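You operate a simulated robot arm through the tools that you are given. There is no shell and no other tool.

Carry out the task below with a simulated robot arm. There is one attempt and no reset: what you move stays moved.

Task
Move the weights so each numbered post pulls what the cream card says.
Fine: wire lever up before a weight goes on a numbered post, lowered last; the black weights stay; the warp lamp ends dark. Where these are worked on the way, their far stop is far enough and under half their travel is too little: wire lever.

Only the result counts: the job must be done as asked and must still hold three seconds after the hand-in. Knocking over, shifting, dropping, spilling or breaking anything else fails it.

Robot
A 6-joint arm with a two-finger gripper, fixed in place. Base frame: the origin is at the foot of the arm, x ahead of it, y to its left, z up; the work surface is at about z = 920. Lengths are in mm, angles in degrees, forces in N, time in s.
Its first joint turns from -166.0 to 166.0 degrees. Payload 3.43 kg.
Tool frame: the origin (TCP) lies between the finger pads and is the grasp point; the fingertips stand 20 mm ahead of it; z points along the fingers, y is the line along which they close. The gripper opens to 190 mm. The gripper's body begins 248 mm behind the TCP.
Orientation is told as [roll, pitch, yaw] about the base's x, y, z axes, in that order, counted from this pose: with the fingers straight down and closing along the base's y, the tool's x points along the base's -x, its y along +y and its z along -z.

Tools
- The arm moves only by the tool move_arm. Its argument "deltas" is a list of rows, each a list of 3 entries, a list of its own where there are three numbers: the shift along the tool's x, y, z in mm, then the turn, a rotation vector about the tool's x, y, z in degrees, then the gripper command, from -1 (fully open) to 1 (shut), values between in proportion. In form: [[[tx, ty, tz], [wx, wy, wz], fingers], ...]. A call has 1 to 20 rows; each row is the pose to reach, as a shift and turn from the pose commanded when the call began, along the tool's axes at that moment. Each row takes 0.2 s and may step no farther than 50 mm and 8.6 degrees from the row before; otherwise, or with a gripper value out of range, the whole call is refused. Where a pose cannot be reached the arm comes as near as it can. A force on the tool above 60 N (or 10 N above the force at the start of the call, whichever is more), or a blocked arm, ends the call early, and 0.2 s more pass. Each finger travels about 45 mm/s and halts on what it meets, pressing with about 35 N; the grip force reading is that of the motor and also rises with nothing between the fingers. The clock runs only during rows and for 0.2 s after the last one: add rows that repeat a pose to give the fingers time. It gives the time, the measured TCP pose, the force on the tool (base axes), the opening and the grip force at its end, in the units of the frame above (readings bear some noise), with the torque about the TCP (base axes, N m) and any sound that the robot's microphone picked up.
- Cameras (640 x 400 px; columns grow to the right, rows downward): "scene" is fixed at [225.4, -484.9, 1684.9]; the picture's right is [0.73, -0.69, 0.00], its down [-0.47, -0.50, -0.73] and it looks along [0.50, 0.53, -0.68] (base axes); focal length 366 px, centre (320, 200). "wrist" rides on the gripper at [70, -8, -288] in the tool frame; the picture's right is [0.12, 0.99, 0.00], its down [-0.96, 0.12, -0.25] and it looks along [-0.25, 0.03, 0.97] (tool axes); focal length 261 px, centre (320, 200). There is no depth. A picture from a camera that has moved, and an enlarged one, comes with that camera's place and axes in the base frame and with its lens. The place of the scene camera against the robot may be out by one fixed shift of up to 25 mm in any direction.
- grab_frame(camera): a new picture of that camera. No time passes.
- slide_trunk(by): slides the trunk up (or, below 0, down) by that many mm; the arm rides with it, the base frame stays. It gives what a move gives, with no picture.
- inspect(camera, box): a new picture of the part [left, top, right, bottom] of that camera's present view, enlarged. No time passes.
- sign_off(): hands the job in; it is judged then, once.

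Nothing tells you positions but the pictures and the camera data. Unless the task says otherwise, let go and move clear before handing in.

The tools are called after "Emit:" as name(argument=value, ...) on one line, values as JSON. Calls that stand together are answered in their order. move_arm: Moves the arm, as the interface text tells. Its arguments: {"type":"object","properties":{"deltas":{"type":"array"}},"required":["deltas"]} The other tools are called the same way: slide_trunk (by) slides the trunk up or down; grab_frame (camera) takes a picture; inspect (camera, box) takes an enlarged picture of a part of a camera's view; sign_off () hands the job in.

At the start:

```text
time_s: 0.0
tool_pos: [719.2, -19.2, 1242.2]
orientation: [0.0, 0.0, 0.1]
ft_force: [-0.4, -0.6, -1.3]
ft_torque: [0.0, 0.0, -0.02]
finger_gap: 190.2
finger_force: 0.0
trunk travel left (down, up): [-150.0, 90.0]
```

scene: 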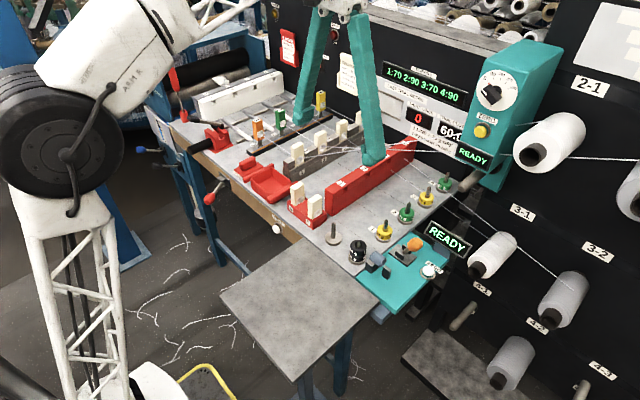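
wrist: 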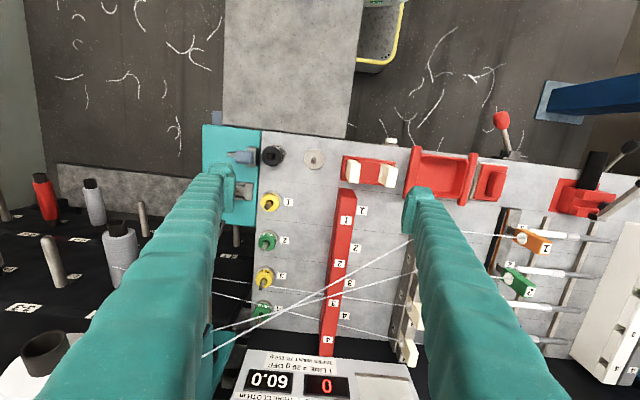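

I see a bench with a warping machine: numbered yellow/green posts, a red block with numbers, levers and a display. I'll enlarge several regions to read cards and find weights before moving.

Emit:
inspect(camera="scene", box=[300, 140, 500, 300])

Emit:
inspect(camera="scene", box=[320, 40, 520, 180])

Emit:
inspect(camera="scene", box=[140, 60, 340, 240])

Emit:
inspect(camera="wrist", box=[180, 100, 420, 250])

Emit:
inspect(camera="wrist", box=[180, 230, 440, 400])

Emit:
inspect(camera="wrist", box=[400, 90, 640, 400])

```text
2.50 times, centred on (400, 220) of scene
camera zoom: at [225.4, -484.9, 1684.9], right [0.73, -0.69, 0.0], down [-0.47, -0.5, -0.73], along [0.5, 0.53, -0.68], focal length 916 px, centre (120, 150)
```

zoom: 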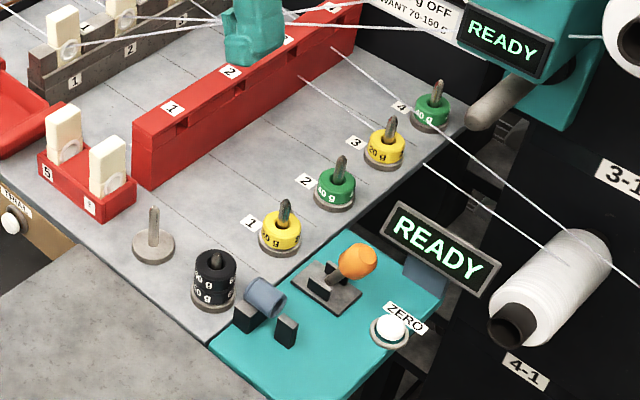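

```text
2.86 times, centred on (420, 110) of scene
camera zoom: at [225.4, -484.9, 1684.9], right [0.73, -0.69, 0.0], down [-0.47, -0.5, -0.73], along [0.5, 0.53, -0.68], focal length 1046 px, centre (34, 457)
```

zoom: 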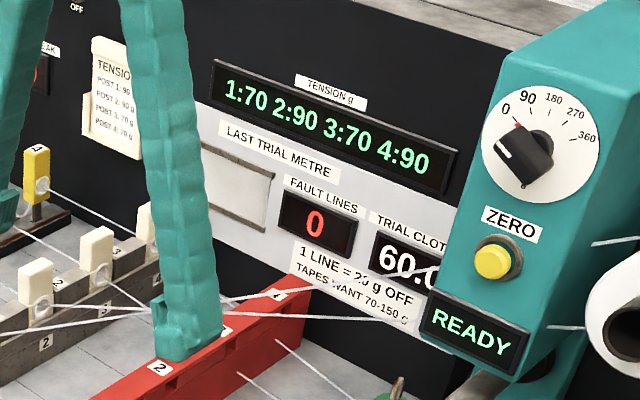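

```text
2.22 times, centred on (240, 150) of scene
camera zoom: at [225.4, -484.9, 1684.9], right [0.73, -0.69, 0.0], down [-0.47, -0.5, -0.73], along [0.5, 0.53, -0.68], focal length 814 px, centre (498, 311)
```

zoom: 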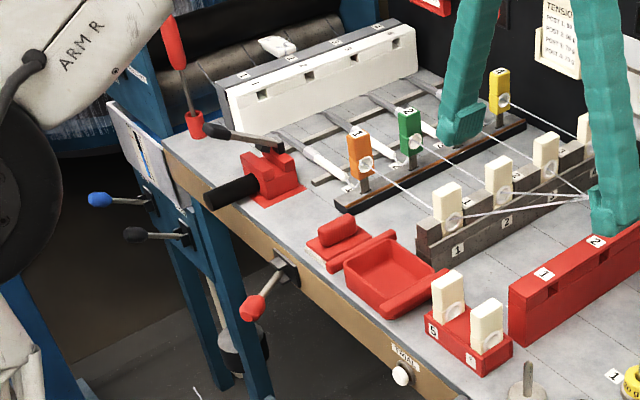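

```text
2.67 times, centred on (300, 175) of wrist
camera zoom: at [649.2, -29.2, 1529.8], right [-0.12, 0.99, 0.0], down [0.96, 0.12, 0.25], along [0.25, 0.03, -0.97], focal length 695 px, centre (373, 267)
```

zoom: 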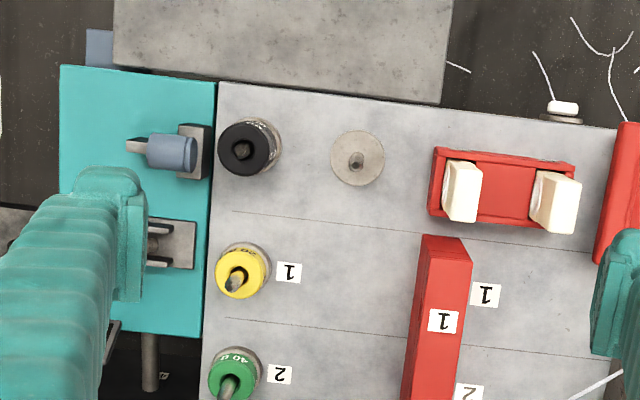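

```text
2.35 times, centred on (310, 315) of wrist
camera zoom: at [649.2, -29.2, 1529.8], right [-0.12, 0.99, 0.0], down [0.96, 0.12, 0.25], along [0.25, 0.03, -0.97], focal length 613 px, centre (344, -71)
```

zoom: 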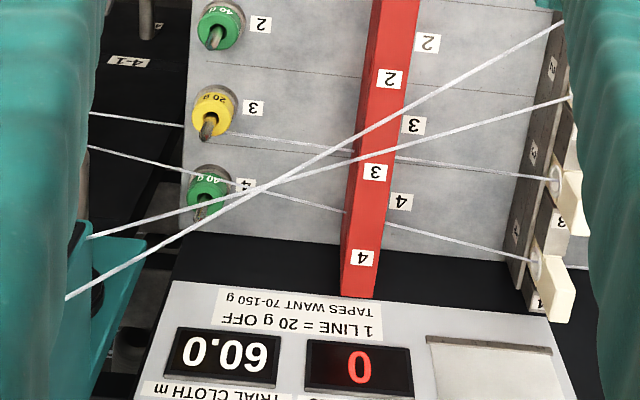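

```text
1.29 times, centred on (520, 245) of wrist
camera zoom: at [649.2, -29.2, 1529.8], right [-0.12, 0.99, 0.0], down [0.96, 0.12, 0.25], along [0.25, 0.03, -0.97], focal length 336 px, centre (62, 142)
```

zoom: 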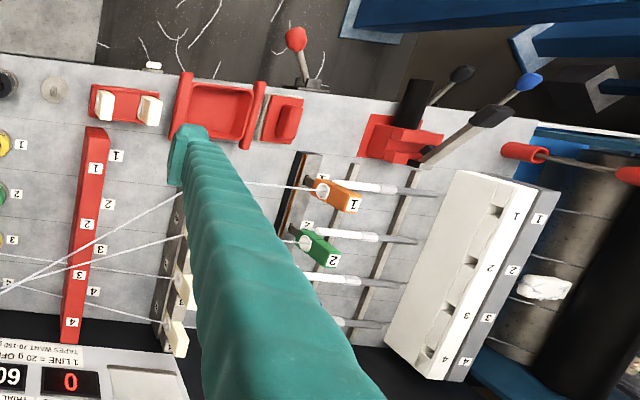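

The display shows 1:70 2:90 3:70 4:90, yellow weights look like 20 g and green ones 40 g. I need to read the cream card and find which part is the "wire lever" and the "warp lamp".

Emit:
inspect(camera="scene", box=[334, 44, 390, 104])

Emit:
inspect(camera="scene", box=[360, 220, 480, 310])

Emit:
inspect(camera="scene", box=[260, 0, 360, 80])

Emit:
inspect(camera="scene", box=[450, 50, 530, 180])

Emit:
inspect(camera="scene", box=[330, 170, 480, 270])

Emit:
inspect(camera="scene", box=[120, 60, 220, 160])

Emit:
inspect(camera="scene", box=[540, 0, 640, 120])

Emit:
inspect(camera="scene", box=[240, 190, 330, 250])

```text
6.67 times, centred on (362, 74) of scene
camera zoom: at [225.4, -484.9, 1684.9], right [0.73, -0.69, 0.0], down [-0.47, -0.5, -0.73], along [0.5, 0.53, -0.68], focal length 2442 px, centre (40, 1040)
```

zoom: 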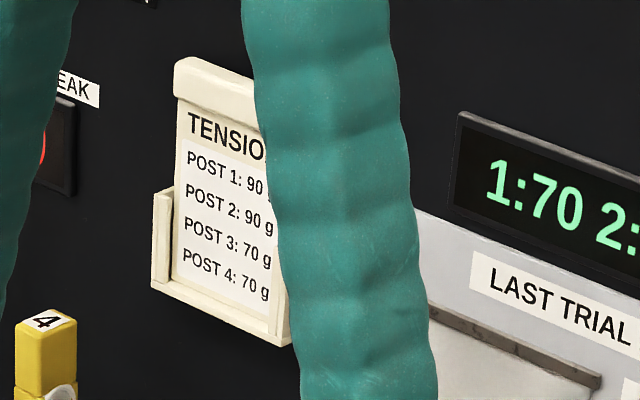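

```text
4.44 times, centred on (420, 265) of scene
camera zoom: at [225.4, -484.9, 1684.9], right [0.73, -0.69, 0.0], down [-0.47, -0.5, -0.73], along [0.5, 0.53, -0.68], focal length 1628 px, centre (-124, -89)
```

zoom: 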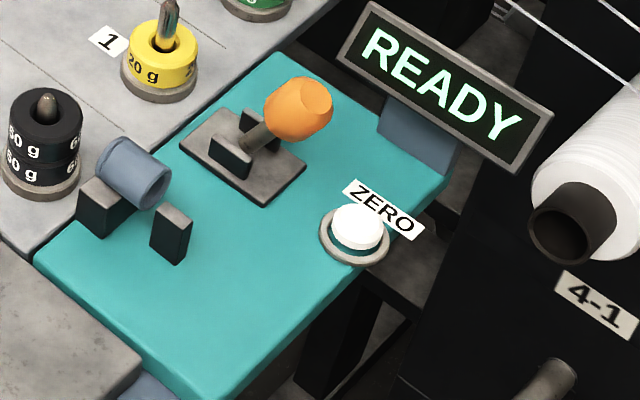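

```text
5.00 times, centred on (310, 40) of scene
camera zoom: at [225.4, -484.9, 1684.9], right [0.73, -0.69, 0.0], down [-0.47, -0.5, -0.73], along [0.5, 0.53, -0.68], focal length 1831 px, centre (370, 1000)
```

zoom: 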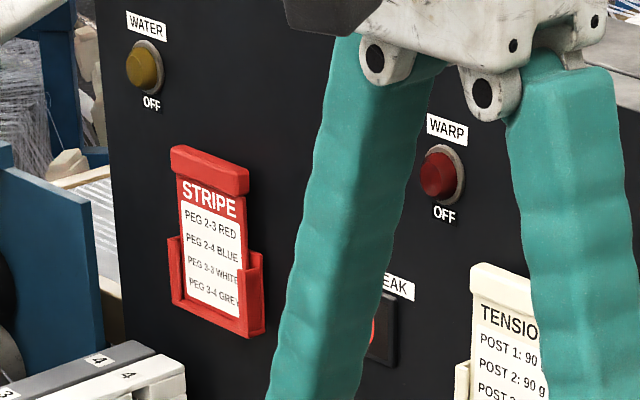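

```text
3.08 times, centred on (490, 115) of scene
camera zoom: at [225.4, -484.9, 1684.9], right [0.73, -0.69, 0.0], down [-0.47, -0.5, -0.73], along [0.5, 0.53, -0.68], focal length 1127 px, centre (-203, 462)
```

zoom: 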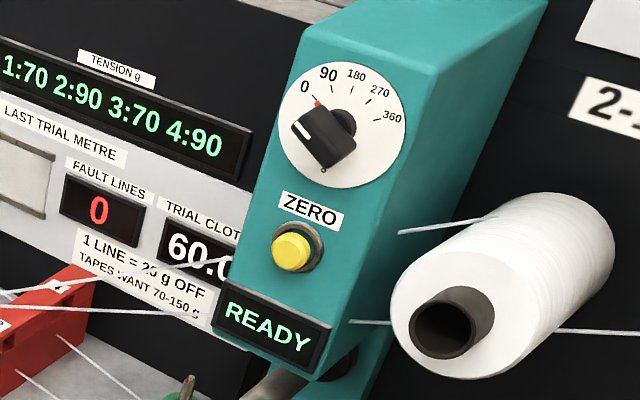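

```text
4.00 times, centred on (405, 220) of scene
camera zoom: at [225.4, -484.9, 1684.9], right [0.73, -0.69, 0.0], down [-0.47, -0.5, -0.73], along [0.5, 0.53, -0.68], focal length 1465 px, centre (-20, 120)
```

zoom: 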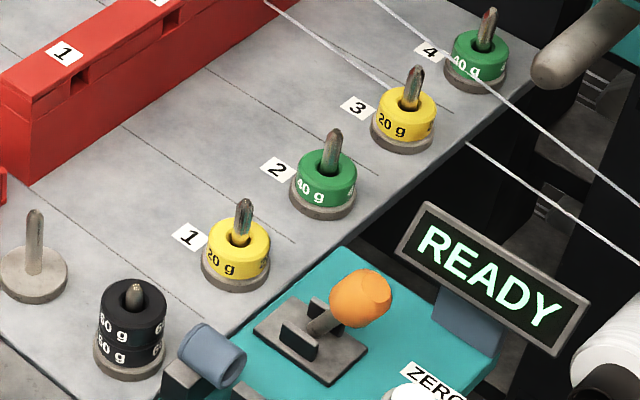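

```text
4.00 times, centred on (170, 110) of scene
camera zoom: at [225.4, -484.9, 1684.9], right [0.73, -0.69, 0.0], down [-0.47, -0.5, -0.73], along [0.5, 0.53, -0.68], focal length 1465 px, centre (920, 560)
```

zoom: 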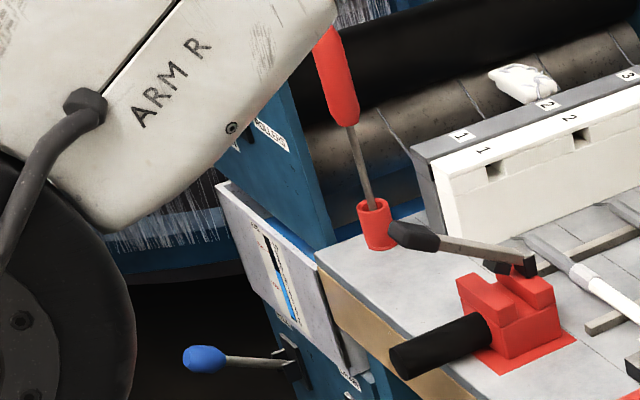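

```text
3.33 times, centred on (590, 60) of scene
camera zoom: at [225.4, -484.9, 1684.9], right [0.73, -0.69, 0.0], down [-0.47, -0.5, -0.73], along [0.5, 0.53, -0.68], focal length 1221 px, centre (-580, 667)
```

zoom: 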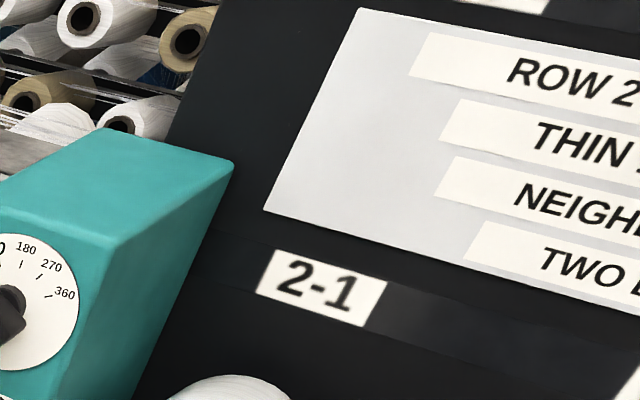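

```text
6.67 times, centred on (285, 220) of scene
camera zoom: at [225.4, -484.9, 1684.9], right [0.73, -0.69, 0.0], down [-0.47, -0.5, -0.73], along [0.5, 0.53, -0.68], focal length 2442 px, centre (553, 67)
```

zoom: 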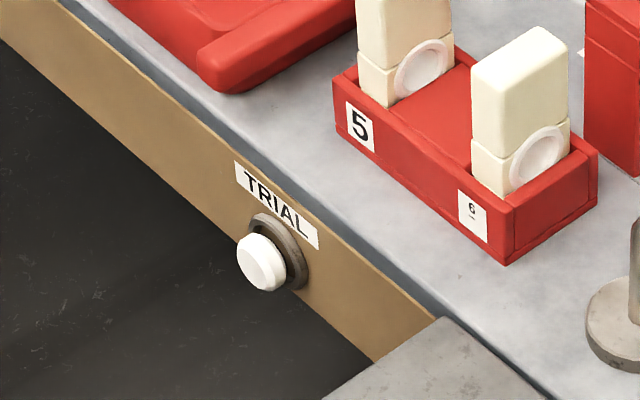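

The card reads post 1: 90, 2: 90, 3: 70, 4: 70, so posts 1 (20 g) and 4 (40 g) must swap weights. I still need to identify the wire lever among the levers, so I'll look closely at their labels.

Emit:
inspect(camera="scene", box=[190, 170, 260, 220])

Emit:
inspect(camera="scene", box=[130, 100, 200, 180])

Emit:
inspect(camera="scene", box=[370, 225, 420, 270])

Emit:
inspect(camera="wrist", box=[470, 90, 640, 230])

Emit:
inspect(camera="wrist", box=[190, 110, 300, 220])

Emit:
inspect(camera="scene", box=[190, 110, 260, 170])

Emit:
inspect(camera="scene", box=[360, 270, 460, 330])

Emit:
inspect(camera="scene", box=[320, 20, 380, 80])

```text
8.00 times, centred on (225, 195) of scene
camera zoom: at [225.4, -484.9, 1684.9], right [0.73, -0.69, 0.0], down [-0.47, -0.5, -0.73], along [0.5, 0.53, -0.68], focal length 2930 px, centre (1080, 240)
```

zoom: 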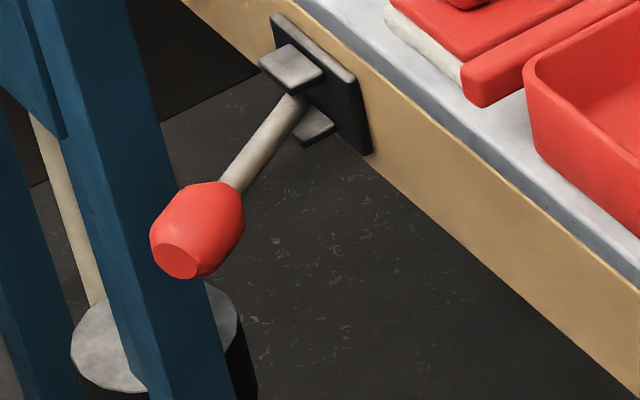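

```text
5.00 times, centred on (165, 140) of scene
camera zoom: at [225.4, -484.9, 1684.9], right [0.73, -0.69, 0.0], down [-0.47, -0.5, -0.73], along [0.5, 0.53, -0.68], focal length 1831 px, centre (1095, 500)
```

zoom: 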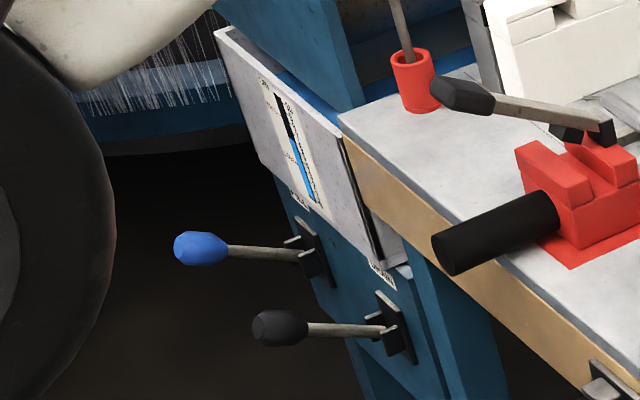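

```text
8.89 times, centred on (395, 248) of scene
camera zoom: at [225.4, -484.9, 1684.9], right [0.73, -0.69, 0.0], down [-0.47, -0.5, -0.73], along [0.5, 0.53, -0.68], focal length 3256 px, centre (-347, -222)
```

zoom: 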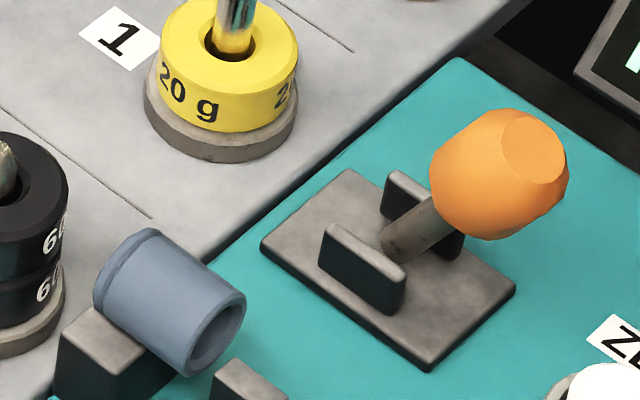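

```text
2.86 times, centred on (555, 160) of wrist
camera zoom: at [649.2, -29.2, 1529.8], right [-0.12, 0.99, 0.0], down [0.96, 0.12, 0.25], along [0.25, 0.03, -0.97], focal length 745 px, centre (-351, 314)
```

zoom: 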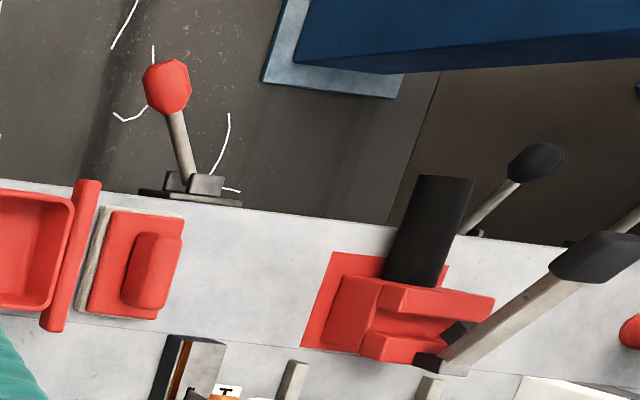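

```text
3.64 times, centred on (245, 165) of wrist
camera zoom: at [649.2, -29.2, 1529.8], right [-0.12, 0.99, 0.0], down [0.96, 0.12, 0.25], along [0.25, 0.03, -0.97], focal length 948 px, centre (593, 327)
```

zoom: 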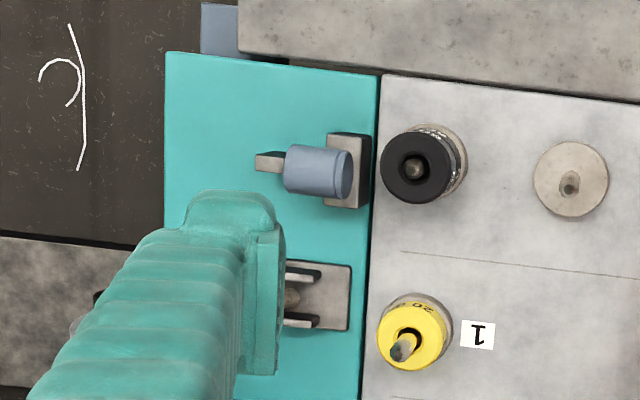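

```text
6.67 times, centred on (225, 140) of scene
camera zoom: at [225.4, -484.9, 1684.9], right [0.73, -0.69, 0.0], down [-0.47, -0.5, -0.73], along [0.5, 0.53, -0.68], focal length 2442 px, centre (953, 600)
```

zoom: 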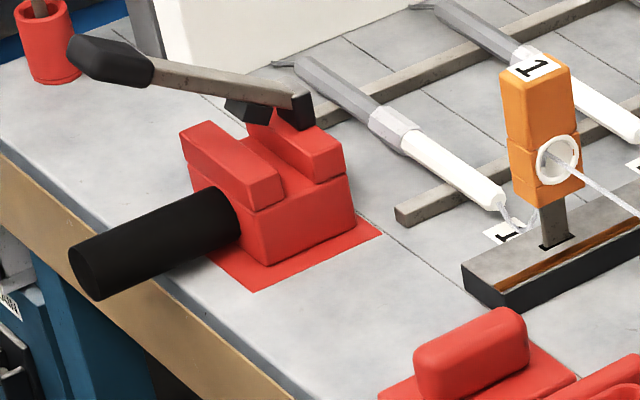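

```text
6.40 times, centred on (410, 300) of scene
camera zoom: at [225.4, -484.9, 1684.9], right [0.73, -0.69, 0.0], down [-0.47, -0.5, -0.73], along [0.5, 0.53, -0.68], focal length 2344 px, centre (-256, -440)
```

zoom: 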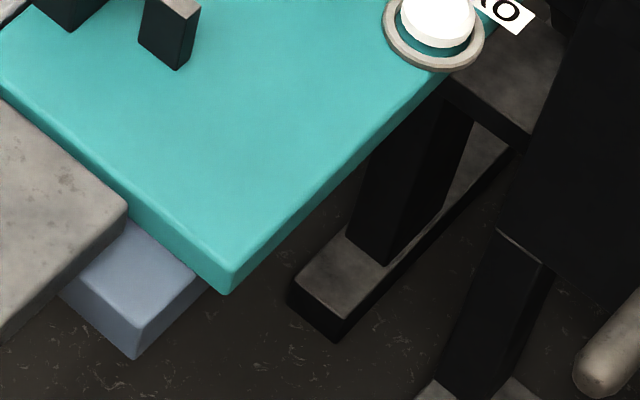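

```text
6.67 times, centred on (350, 50) of scene
camera zoom: at [225.4, -484.9, 1684.9], right [0.73, -0.69, 0.0], down [-0.47, -0.5, -0.73], along [0.5, 0.53, -0.68], focal length 2442 px, centre (120, 1200)
```

zoom: 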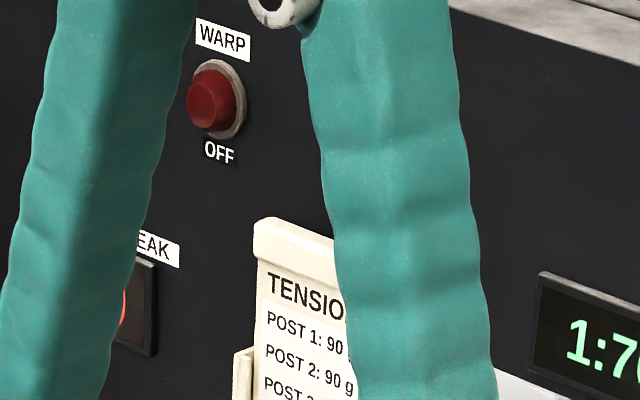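

The card calls for swapping the weights on posts 1 and 4. No lever is clearly labelled "wire" yet, so I'll zoom in on the small labels by the left levers and the back panel.

Emit:
inspect(camera="scene", box=[150, 125, 190, 165])

Emit:
inspect(camera="scene", box=[210, 170, 245, 195])

Emit:
inspect(camera="scene", box=[170, 60, 230, 110])

Emit:
inspect(camera="scene", box=[240, 90, 360, 170])

Emit:
inspect(camera="scene", box=[0, 0, 100, 80])

Emit:
inspect(camera="scene", box=[240, 160, 330, 220])

```text
10.00 times, centred on (170, 145) of scene
camera zoom: at [225.4, -484.9, 1684.9], right [0.73, -0.69, 0.0], down [-0.47, -0.5, -0.73], along [0.5, 0.53, -0.68], focal length 3662 px, centre (1820, 750)
```

zoom: 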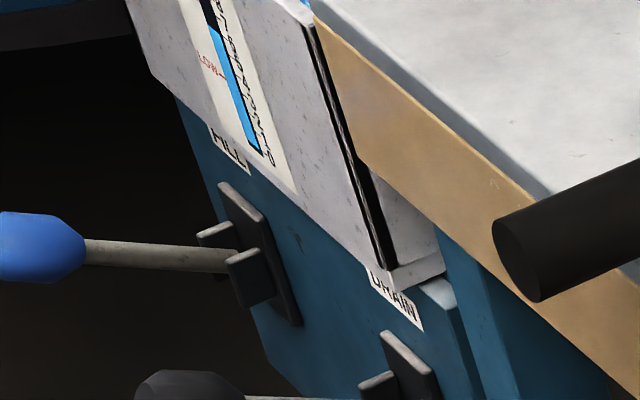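

```text
16.00 times, centred on (228, 182) of scene
camera zoom: at [225.4, -484.9, 1684.9], right [0.73, -0.69, 0.0], down [-0.47, -0.5, -0.73], along [0.5, 0.53, -0.68], focal length 5860 px, centre (1800, 480)
```

zoom: 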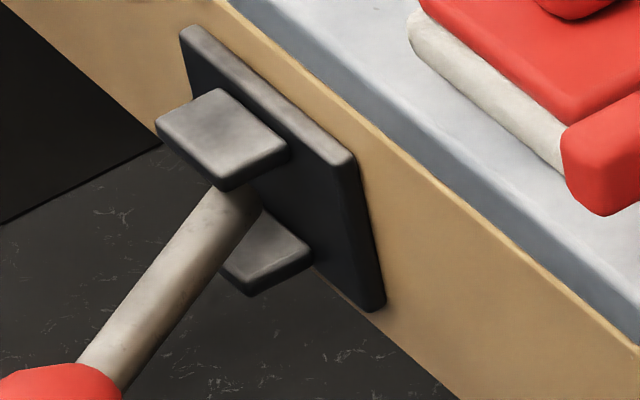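

```text
8.00 times, centred on (200, 85) of scene
camera zoom: at [225.4, -484.9, 1684.9], right [0.73, -0.69, 0.0], down [-0.47, -0.5, -0.73], along [0.5, 0.53, -0.68], focal length 2930 px, centre (1280, 1120)
```

zoom: 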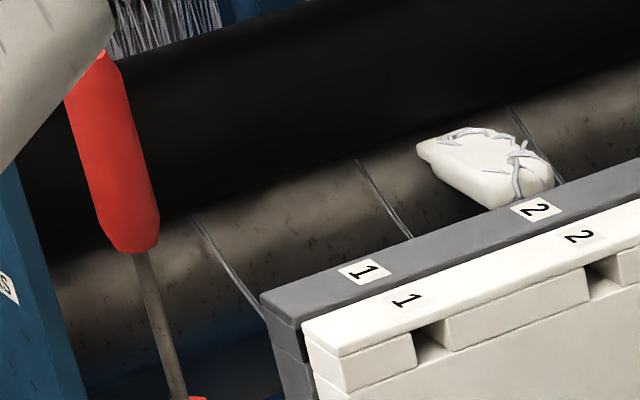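

```text
5.00 times, centred on (300, 130) of scene
camera zoom: at [225.4, -484.9, 1684.9], right [0.73, -0.69, 0.0], down [-0.47, -0.5, -0.73], along [0.5, 0.53, -0.68], focal length 1831 px, centre (420, 550)
```

zoom: 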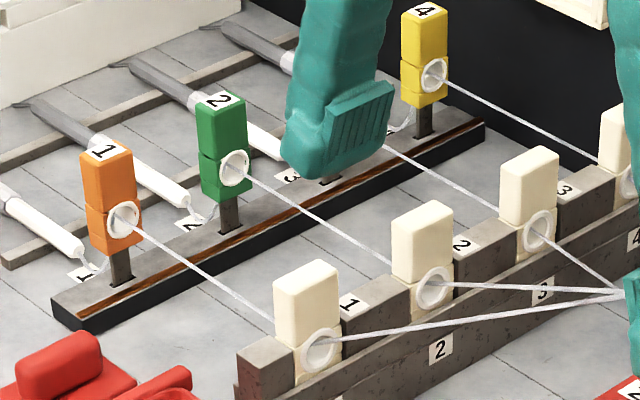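

```text
5.00 times, centred on (50, 40) of scene
camera zoom: at [225.4, -484.9, 1684.9], right [0.73, -0.69, 0.0], down [-0.47, -0.5, -0.73], along [0.5, 0.53, -0.68], focal length 1831 px, centre (1670, 1000)
```

zoom: 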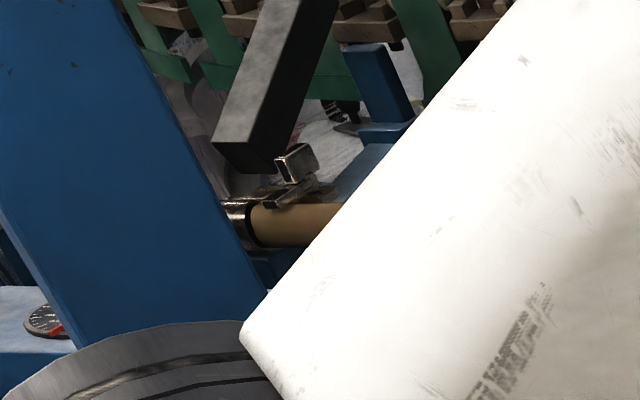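

```text
6.67 times, centred on (285, 190) of scene
camera zoom: at [225.4, -484.9, 1684.9], right [0.73, -0.69, 0.0], down [-0.47, -0.5, -0.73], along [0.5, 0.53, -0.68], focal length 2442 px, centre (553, 267)
```

zoom: 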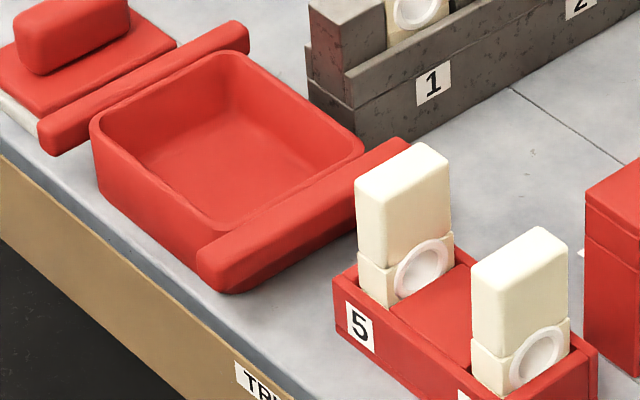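

The lever by the drop-wire rail (red knob, about x 650, y 425) and the orange one on the teal console are the candidates. I'll move the wrist camera, high and clear, to view the front red lever and its label.

Emit:
move_arm(deltas=[[[10, 37, 12], [0, -2.5, 0], -1], [[20, 73, 24], [0, -5, 0], -1], [[30, 110, 36], [0, -7.5, 0], -1], [[40, 146, 47], [0, -10, 0], -1], [[50, 183, 59], [0, -12.5, 0], -1], [[60, 220, 71], [0, -15, 0], -1], [[69, 256, 83], [0, -17.5, 0], -1], [[79, 293, 95], [0, -20, 0], -1], [[89, 329, 106], [0, -22.5, 0], -1], [[99, 366, 118], [0, -25, 0], -1], [[109, 402, 130], [0, -27.5, 0], -1], [[119, 439, 142], [0, -30, 0], -1], [[119, 439, 142], [0, -30, 0], -1]])

```text
time_s: 2.8
tool_pos: [605.4, 420.4, 1100.4]
orientation: [0.0, -30.0, 0.0]
ft_force: [1.2, -0.1, -1.2]
ft_torque: [-0.06, 0.01, 0.02]
finger_gap: 190.2
finger_force: 0.0
trunk travel left (down, up): [-150.0, 90.0]
```

Emit:
grab_frame(camera="wrist")

Emit:
inspect(camera="scene", box=[260, 0, 420, 110])

Emit:
inspect(camera="scene", box=[220, 60, 420, 190])

Emit:
grab_frame(camera="scene")

```text
taken
camera wrist: at [400.2, 411.6, 1314.8], right [-0.1, 0.99, -0.06], down [0.71, 0.12, 0.7], along [0.7, 0.03, -0.72], focal length 261 px, centre (320, 200)
```

wrist: 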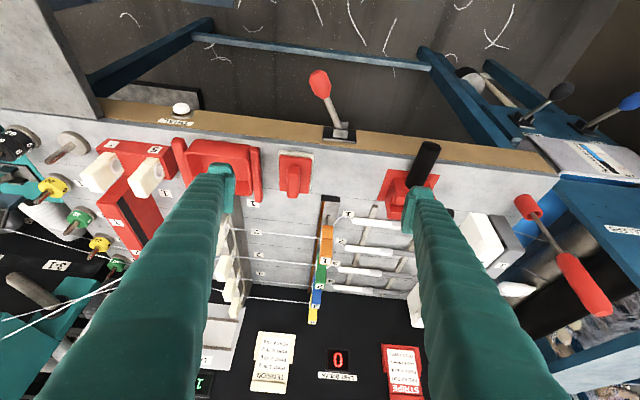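

```text
3.64 times, centred on (340, 55) of scene
camera zoom: at [225.4, -484.9, 1684.9], right [0.73, -0.69, 0.0], down [-0.47, -0.5, -0.73], along [0.5, 0.53, -0.68], focal length 1332 px, centre (247, 727)
```

zoom: 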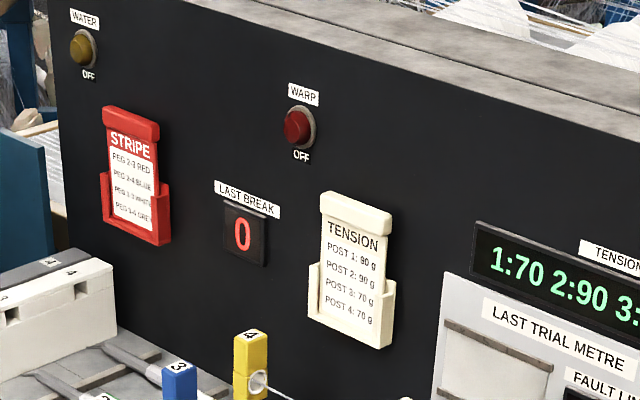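

```text
3.08 times, centred on (320, 125) of scene
camera zoom: at [225.4, -484.9, 1684.9], right [0.73, -0.69, 0.0], down [-0.47, -0.5, -0.73], along [0.5, 0.53, -0.68], focal length 1127 px, centre (320, 431)
```

zoom: 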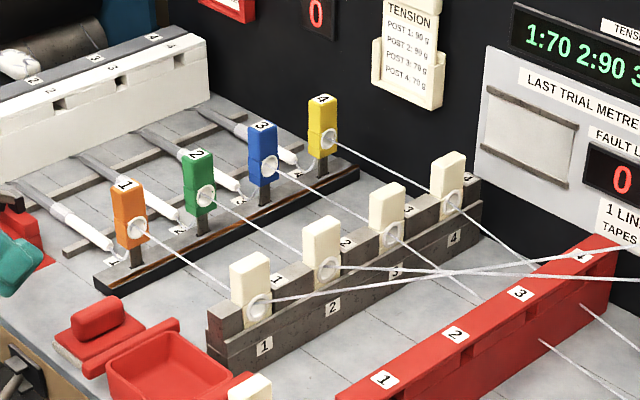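

```text
taken
```

scene: 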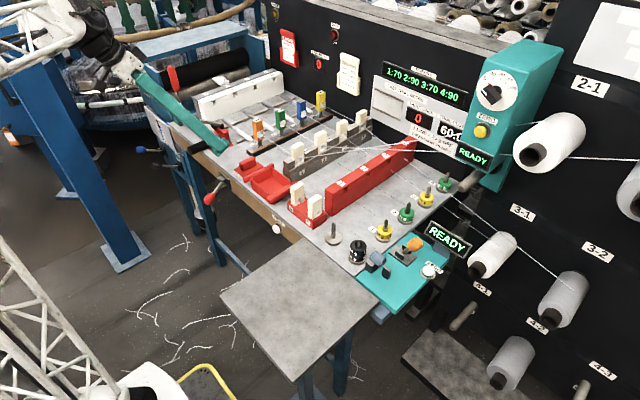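

The card is fully readable now (90, 90, 70, 70) and the red lever sits in line with the drop-wire rail. I'll zoom on the lever and its surroundings from this side.

Emit:
inspect(camera="wrist", box=[270, 60, 400, 150])

Emit:
inspect(camera="wrist", box=[0, 80, 220, 300])

Emit:
inspect(camera="wrist", box=[460, 60, 640, 200])

Emit:
inspect(camera="wrist", box=[280, 180, 440, 300])

Emit:
inspect(camera="scene", box=[380, 220, 450, 280])

Emit:
inspect(camera="scene", box=[190, 160, 280, 250])

```text
4.44 times, centred on (335, 105) of wrist
camera zoom: at [400.2, 411.6, 1314.8], right [-0.1, 0.99, -0.06], down [0.71, 0.12, 0.7], along [0.7, 0.03, -0.72], focal length 1158 px, centre (253, 622)
```

zoom: 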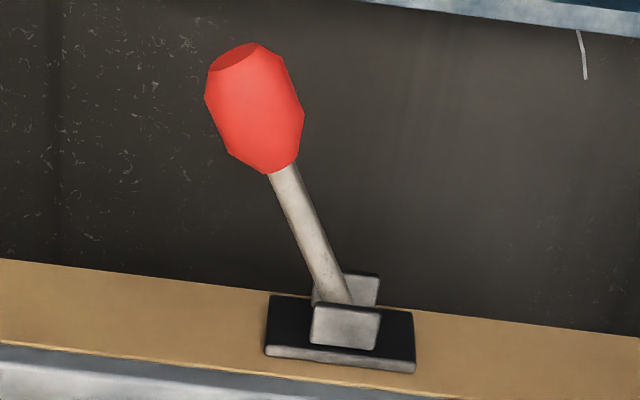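

```text
1.82 times, centred on (110, 190) of wrist
camera zoom: at [400.2, 411.6, 1314.8], right [-0.1, 0.99, -0.06], down [0.71, 0.12, 0.7], along [0.7, 0.03, -0.72], focal length 474 px, centre (702, 218)
```

zoom: 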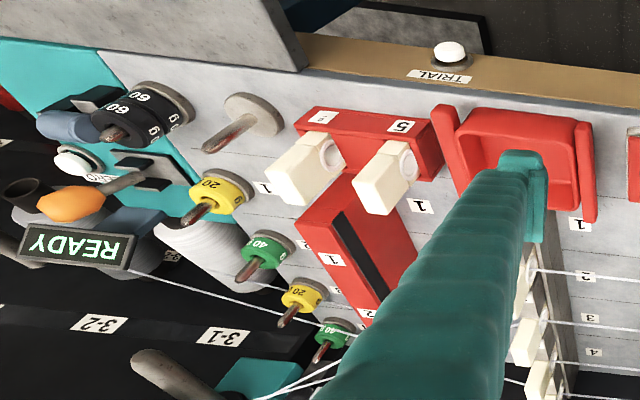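

```text
2.86 times, centred on (550, 130) of wrist
camera zoom: at [400.2, 411.6, 1314.8], right [-0.1, 0.99, -0.06], down [0.71, 0.12, 0.7], along [0.7, 0.03, -0.72], focal length 745 px, centre (-337, 400)
```

zoom: 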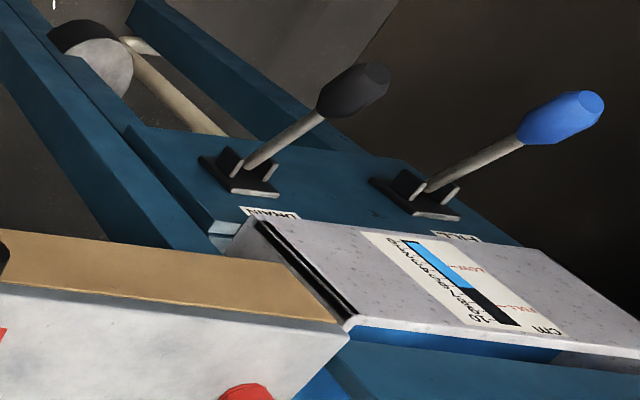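

```text
3.33 times, centred on (360, 240) of wrist
camera zoom: at [400.2, 411.6, 1314.8], right [-0.1, 0.99, -0.06], down [0.71, 0.12, 0.7], along [0.7, 0.03, -0.72], focal length 869 px, centre (187, 67)
```

zoom: 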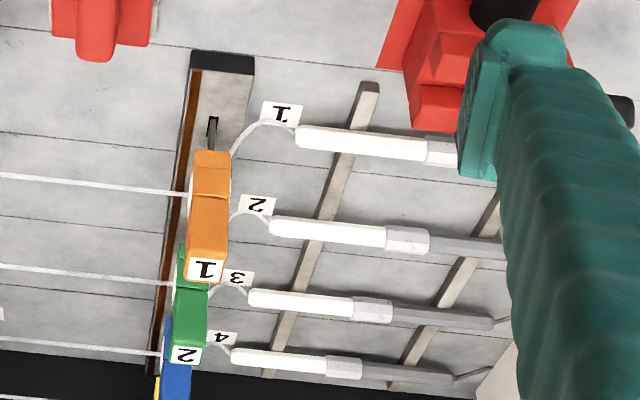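

```text
6.67 times, centred on (415, 250) of scene
camera zoom: at [225.4, -484.9, 1684.9], right [0.73, -0.69, 0.0], down [-0.47, -0.5, -0.73], along [0.5, 0.53, -0.68], focal length 2442 px, centre (-313, -133)
```

zoom: 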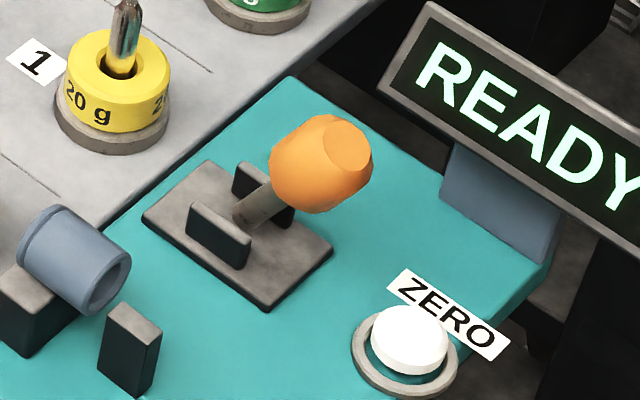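

```text
4.44 times, centred on (235, 205) of scene
camera zoom: at [225.4, -484.9, 1684.9], right [0.73, -0.69, 0.0], down [-0.47, -0.5, -0.73], along [0.5, 0.53, -0.68], focal length 1628 px, centre (698, 178)
```

zoom: 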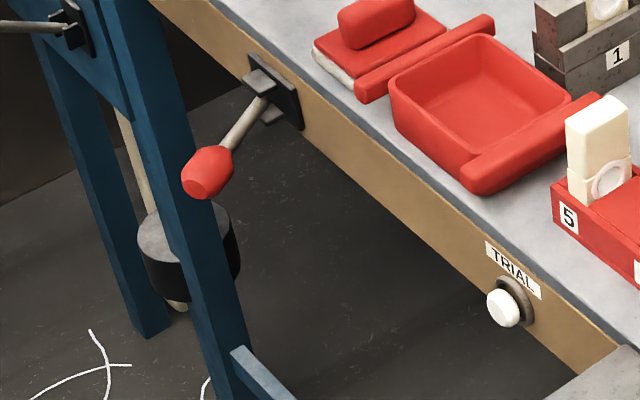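

The red lever is in line with the drop-wire rail but swings sideways and carries no visible label. I'll move the wrist camera over to the orange lever on the teal console to compare before touching anything.

Emit:
move_arm(deltas=[[[-5, -46, 3], [0, 0, 0], -1], [[-9, -92, 5], [0, 0, 0], -1], [[-14, -138, 8], [0, 0, 0], -1], [[-19, -183, 11], [0, 0, 0], -1], [[-23, -229, 13], [0, 0, 0], -1], [[-28, -275, 16], [0, 0, 0], -1], [[-33, -321, 19], [0, 0, 0], -1], [[-37, -367, 21], [0, 0, 0], -1], [[-42, -413, 24], [0, 0, 0], -1], [[-46, -459, 27], [0, 0, 0], -1], [[-51, -504, 29], [0, 0, 0], -1], [[-56, -550, 32], [0, 0, 0], -1], [[-60, -596, 35], [0, 0, 0], -1], [[-65, -642, 37], [0, 0, 0], -1], [[-65, -642, 37], [0, 0, 0], -1]])

Emit:
grab_frame(camera="wrist")

Emit:
inspect(camera="wrist", box=[230, 100, 410, 260])

Emit:
inspect(camera="scene", box=[100, 30, 300, 200])

```text
time_s: 6.0
tool_pos: [673.7, -223.2, 1102.8]
orientation: [0.0, -30.0, 0.1]
ft_force: [-0.2, -0.3, -0.1]
ft_torque: [0.02, 0.02, -0.01]
finger_gap: 190.0
finger_force: 0.1
trunk travel left (down, up): [-150.0, 90.0]
```

```text
taken
camera wrist: at [468.4, -232.2, 1317.1], right [-0.1, 0.99, -0.06], down [0.71, 0.12, 0.7], along [0.7, 0.03, -0.72], focal length 261 px, centre (320, 200)
```

wrist: 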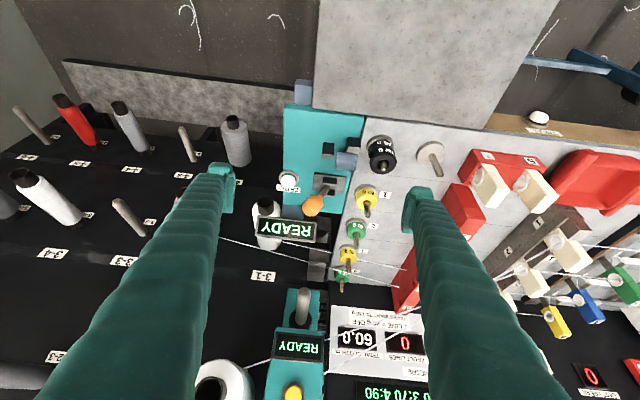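

```text
2.50 times, centred on (320, 180) of wrist
camera zoom: at [468.4, -232.2, 1317.1], right [-0.1, 0.99, -0.06], down [0.71, 0.12, 0.7], along [0.7, 0.03, -0.72], focal length 652 px, centre (320, 250)
```

zoom: 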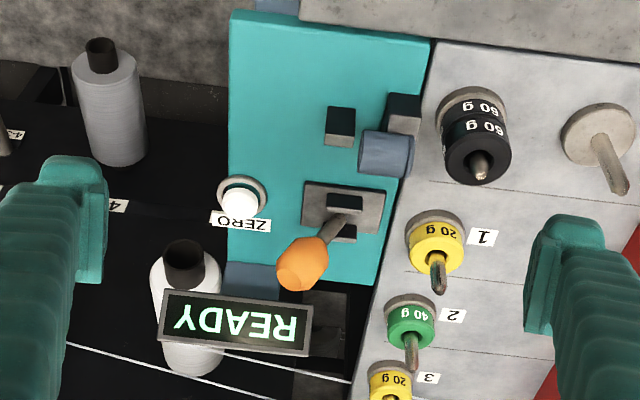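

```text
2.35 times, centred on (200, 115) of scene
camera zoom: at [225.4, -484.9, 1684.9], right [0.73, -0.69, 0.0], down [-0.47, -0.5, -0.73], along [0.5, 0.53, -0.68], focal length 862 px, centre (602, 400)
```

zoom: 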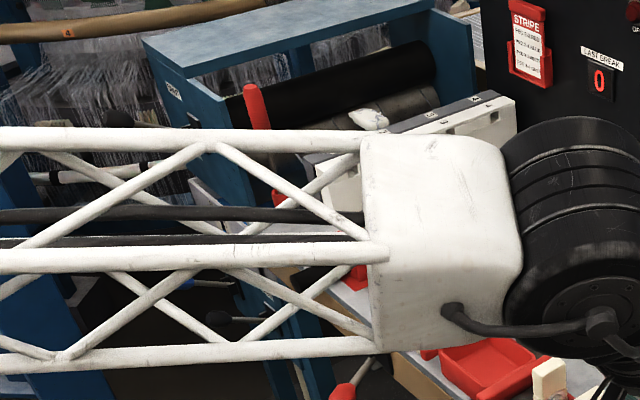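

I see the teal tower near post 4, which may limit how the gripper can approach. I'll zoom in to map the tower, post 4 and the yarns.

Emit:
inspect(camera="wrist", box=[240, 220, 420, 400])

Emit:
inspect(camera="scene", box=[400, 120, 540, 240])

Emit:
inspect(camera="scene", box=[420, 160, 490, 210])

```text
2.22 times, centred on (330, 310) of wrist
camera zoom: at [468.4, -232.2, 1317.1], right [-0.1, 0.99, -0.06], down [0.71, 0.12, 0.7], along [0.7, 0.03, -0.72], focal length 579 px, centre (298, -44)
```

zoom: 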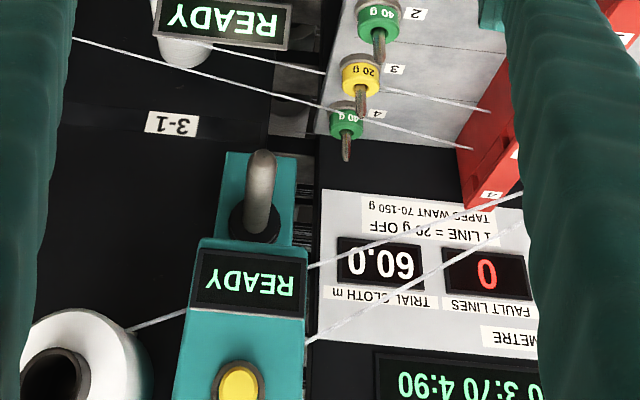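

```text
3.33 times, centred on (470, 180) of scene
camera zoom: at [225.4, -484.9, 1684.9], right [0.73, -0.69, 0.0], down [-0.47, -0.5, -0.73], along [0.5, 0.53, -0.68], focal length 1221 px, centre (-180, 267)
```

zoom: 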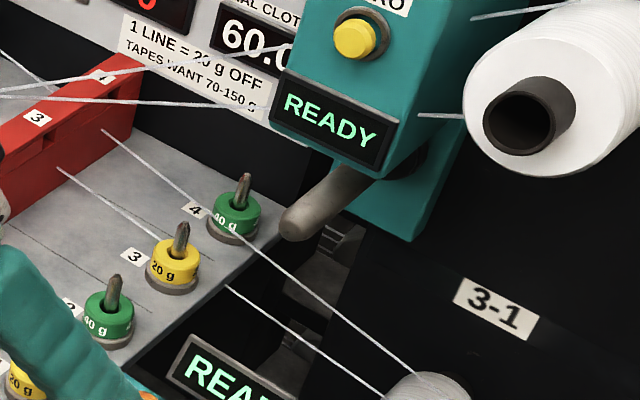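

```text
8.00 times, centred on (455, 185) of scene
camera zoom: at [225.4, -484.9, 1684.9], right [0.73, -0.69, 0.0], down [-0.47, -0.5, -0.73], along [0.5, 0.53, -0.68], focal length 2930 px, centre (-760, 320)
```

zoom: 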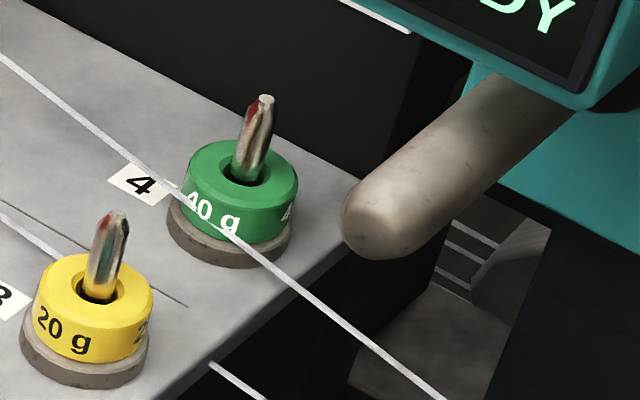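

The rod and tower leave a clear side at y > -175, so post 4 can be approached leaning in from the +y side. First I'll go to the red lever beside the drop-wire rail (knob near x 569, y 402, z 864), with fingers closed and upright.

Emit:
move_arm(deltas=[[[7, 44, -4], [0, 2.3, 0], 1], [[14, 87, -8], [0, 4.6, 0], 1], [[21, 131, -12], [0, 6.9, 0], 1], [[28, 175, -16], [0, 9.2, 0], 1], [[35, 218, -20], [0, 11.5, 0], 1], [[42, 262, -24], [0, 13.8, 0], 1], [[49, 306, -28], [0, 16.1, 0], 1], [[56, 350, -32], [0, 18.4, 0], 1], [[63, 393, -36], [0, 20.7, 0], 1], [[70, 437, -40], [0, 23, 0], 1], [[77, 481, -44], [0, 25.3, 0], 1], [[84, 524, -48], [0, 27.6, 0], 1], [[91, 568, -52], [0, 30, 0], 1], [[91, 568, -52], [0, 30, 0], 1]])

Emit:
grab_frame(camera="wrist")

Emit:
grab_frame(camera="scene")

```text
time_s: 9.0
tool_pos: [570.3, 347.1, 1100.5]
orientation: [0.0, 0.0, 0.0]
ft_force: [0.3, 0.5, -0.9]
ft_torque: [0.01, 0.0, 0.03]
finger_gap: 0.2
finger_force: 34.5
trunk travel left (down, up): [-150.0, 90.0]
```

```text
taken
camera wrist: at [499.8, 337.9, 1389.0], right [-0.12, 0.99, 0.0], down [0.96, 0.12, 0.25], along [0.25, 0.03, -0.97], focal length 261 px, centre (320, 200)
```

wrist: 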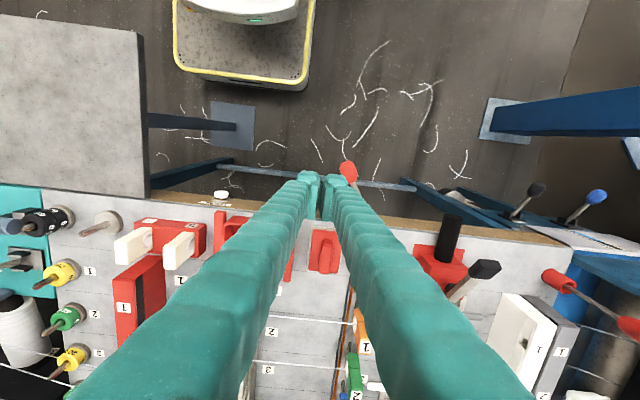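

```text
taken
```

scene: 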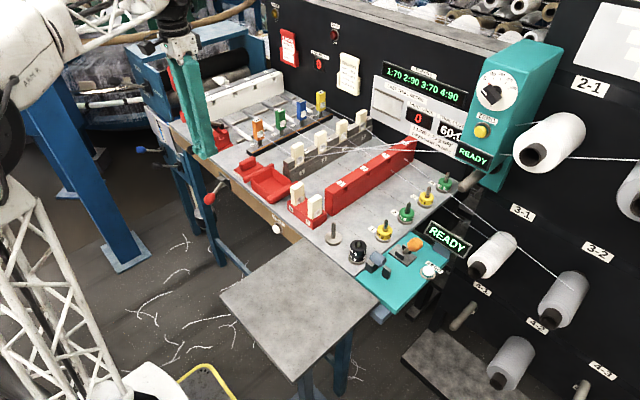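

The gripper is upright and closed about 55 mm to the -y side of the red knob. I'll lower it beside the knob.

Emit:
move_arm(deltas=[[[0, 0, 47], [0, 0, 0], 1], [[0, 0, 94], [0, 0, 0], 1], [[0, 0, 141], [0, 0, 0], 1], [[0, 0, 188], [0, 0, 0], 1], [[0, 0, 234], [0, 0, 0], 1], [[0, 0, 234], [0, 0, 0], 1]])

Emit:
inspect(camera="wrist", box=[240, 100, 420, 220])

Emit:
inspect(camera="scene", box=[170, 100, 300, 240])

```text
time_s: 10.4
tool_pos: [572.4, 345.8, 866.8]
orientation: [0.0, 0.0, 0.0]
ft_force: [-0.2, 0.0, -0.7]
ft_torque: [-0.03, -0.01, 0.0]
finger_gap: 0.0
finger_force: 33.8
trunk travel left (down, up): [-150.0, 90.0]
```

```text
3.33 times, centred on (330, 160) of wrist
camera zoom: at [501.9, 336.7, 1154.8], right [-0.12, 0.99, 0.0], down [0.96, 0.12, 0.25], along [0.25, 0.03, -0.97], focal length 869 px, centre (287, 333)
```

zoom: 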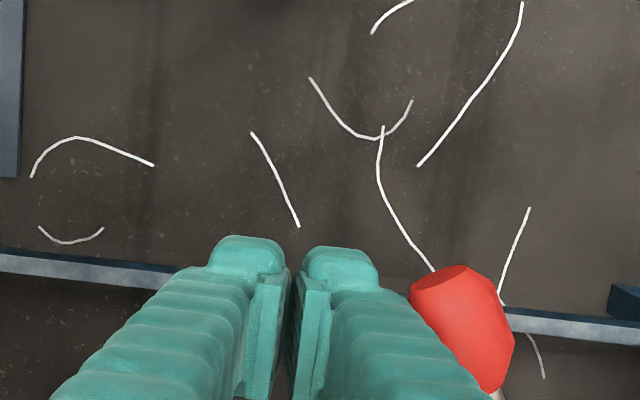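

```text
2.86 times, centred on (235, 170) of scene
camera zoom: at [225.4, -484.9, 1684.9], right [0.73, -0.69, 0.0], down [-0.47, -0.5, -0.73], along [0.5, 0.53, -0.68], focal length 1046 px, centre (563, 286)
```

zoom: 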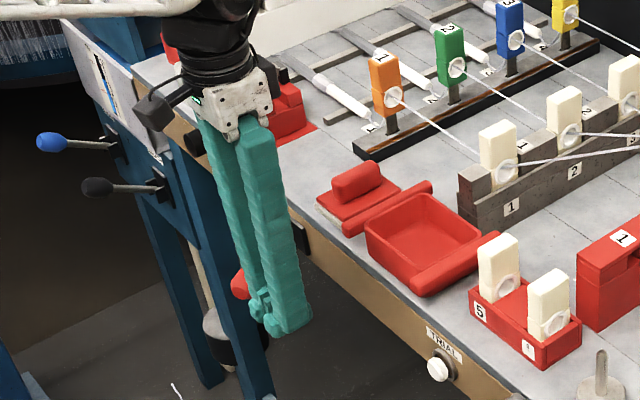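

The knob is at about (567, 405, 864) with the closed fingertips just on its -y side. I'll push it slowly toward +y and watch whether the drop wires rise.

Emit:
move_arm(deltas=[[[3, 10, 0], [0, 0, 0], 1], [[3, 20, 0], [0, 0, 0], 1], [[3, 28, 0], [0, 0, 0], 1], [[3, 36, 0], [0, 0, 0], 1], [[3, 44, 0], [0, 0, 0], 1], [[3, 50, 0], [0, 0, 0], 1]])

Emit:
inspect(camera="wrist", box=[240, 100, 420, 220])

Emit:
inspect(camera="scene", box=[170, 20, 370, 240])

```text
time_s: 11.8
tool_pos: [567.4, 395.4, 865.5]
orientation: [0.0, 0.0, 0.1]
ft_force: [-0.1, -1.1, -0.1]
ft_torque: [-0.01, 0.01, 0.04]
finger_gap: 0.0
finger_force: 34.5
trunk travel left (down, up): [-150.0, 90.0]
```

```text
3.33 times, centred on (330, 160) of wrist
camera zoom: at [497.6, 385.5, 1153.9], right [-0.12, 0.99, 0.0], down [0.96, 0.12, 0.25], along [0.25, 0.03, -0.97], focal length 869 px, centre (287, 333)
```

zoom: 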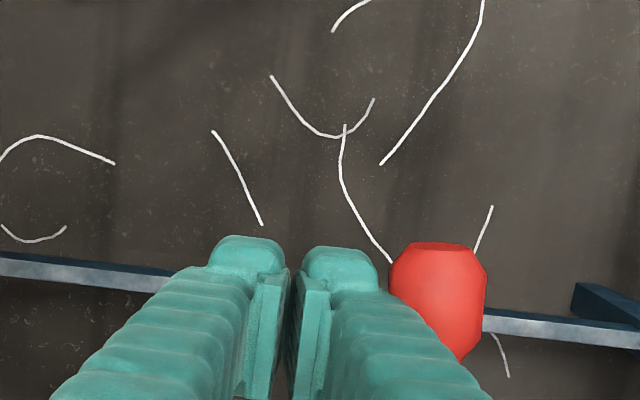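

```text
1.82 times, centred on (270, 130) of scene
camera zoom: at [225.4, -484.9, 1684.9], right [0.73, -0.69, 0.0], down [-0.47, -0.5, -0.73], along [0.5, 0.53, -0.68], focal length 666 px, centre (411, 327)
```

zoom: 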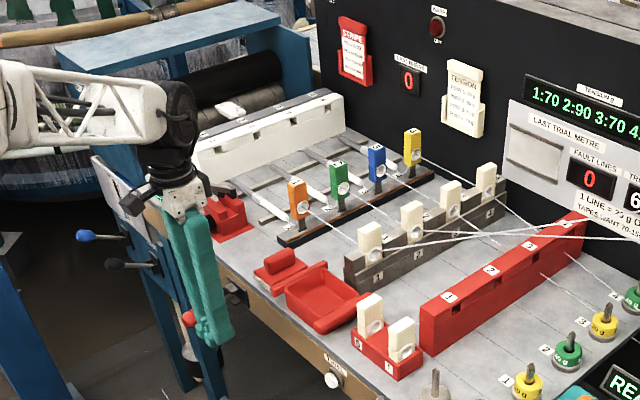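

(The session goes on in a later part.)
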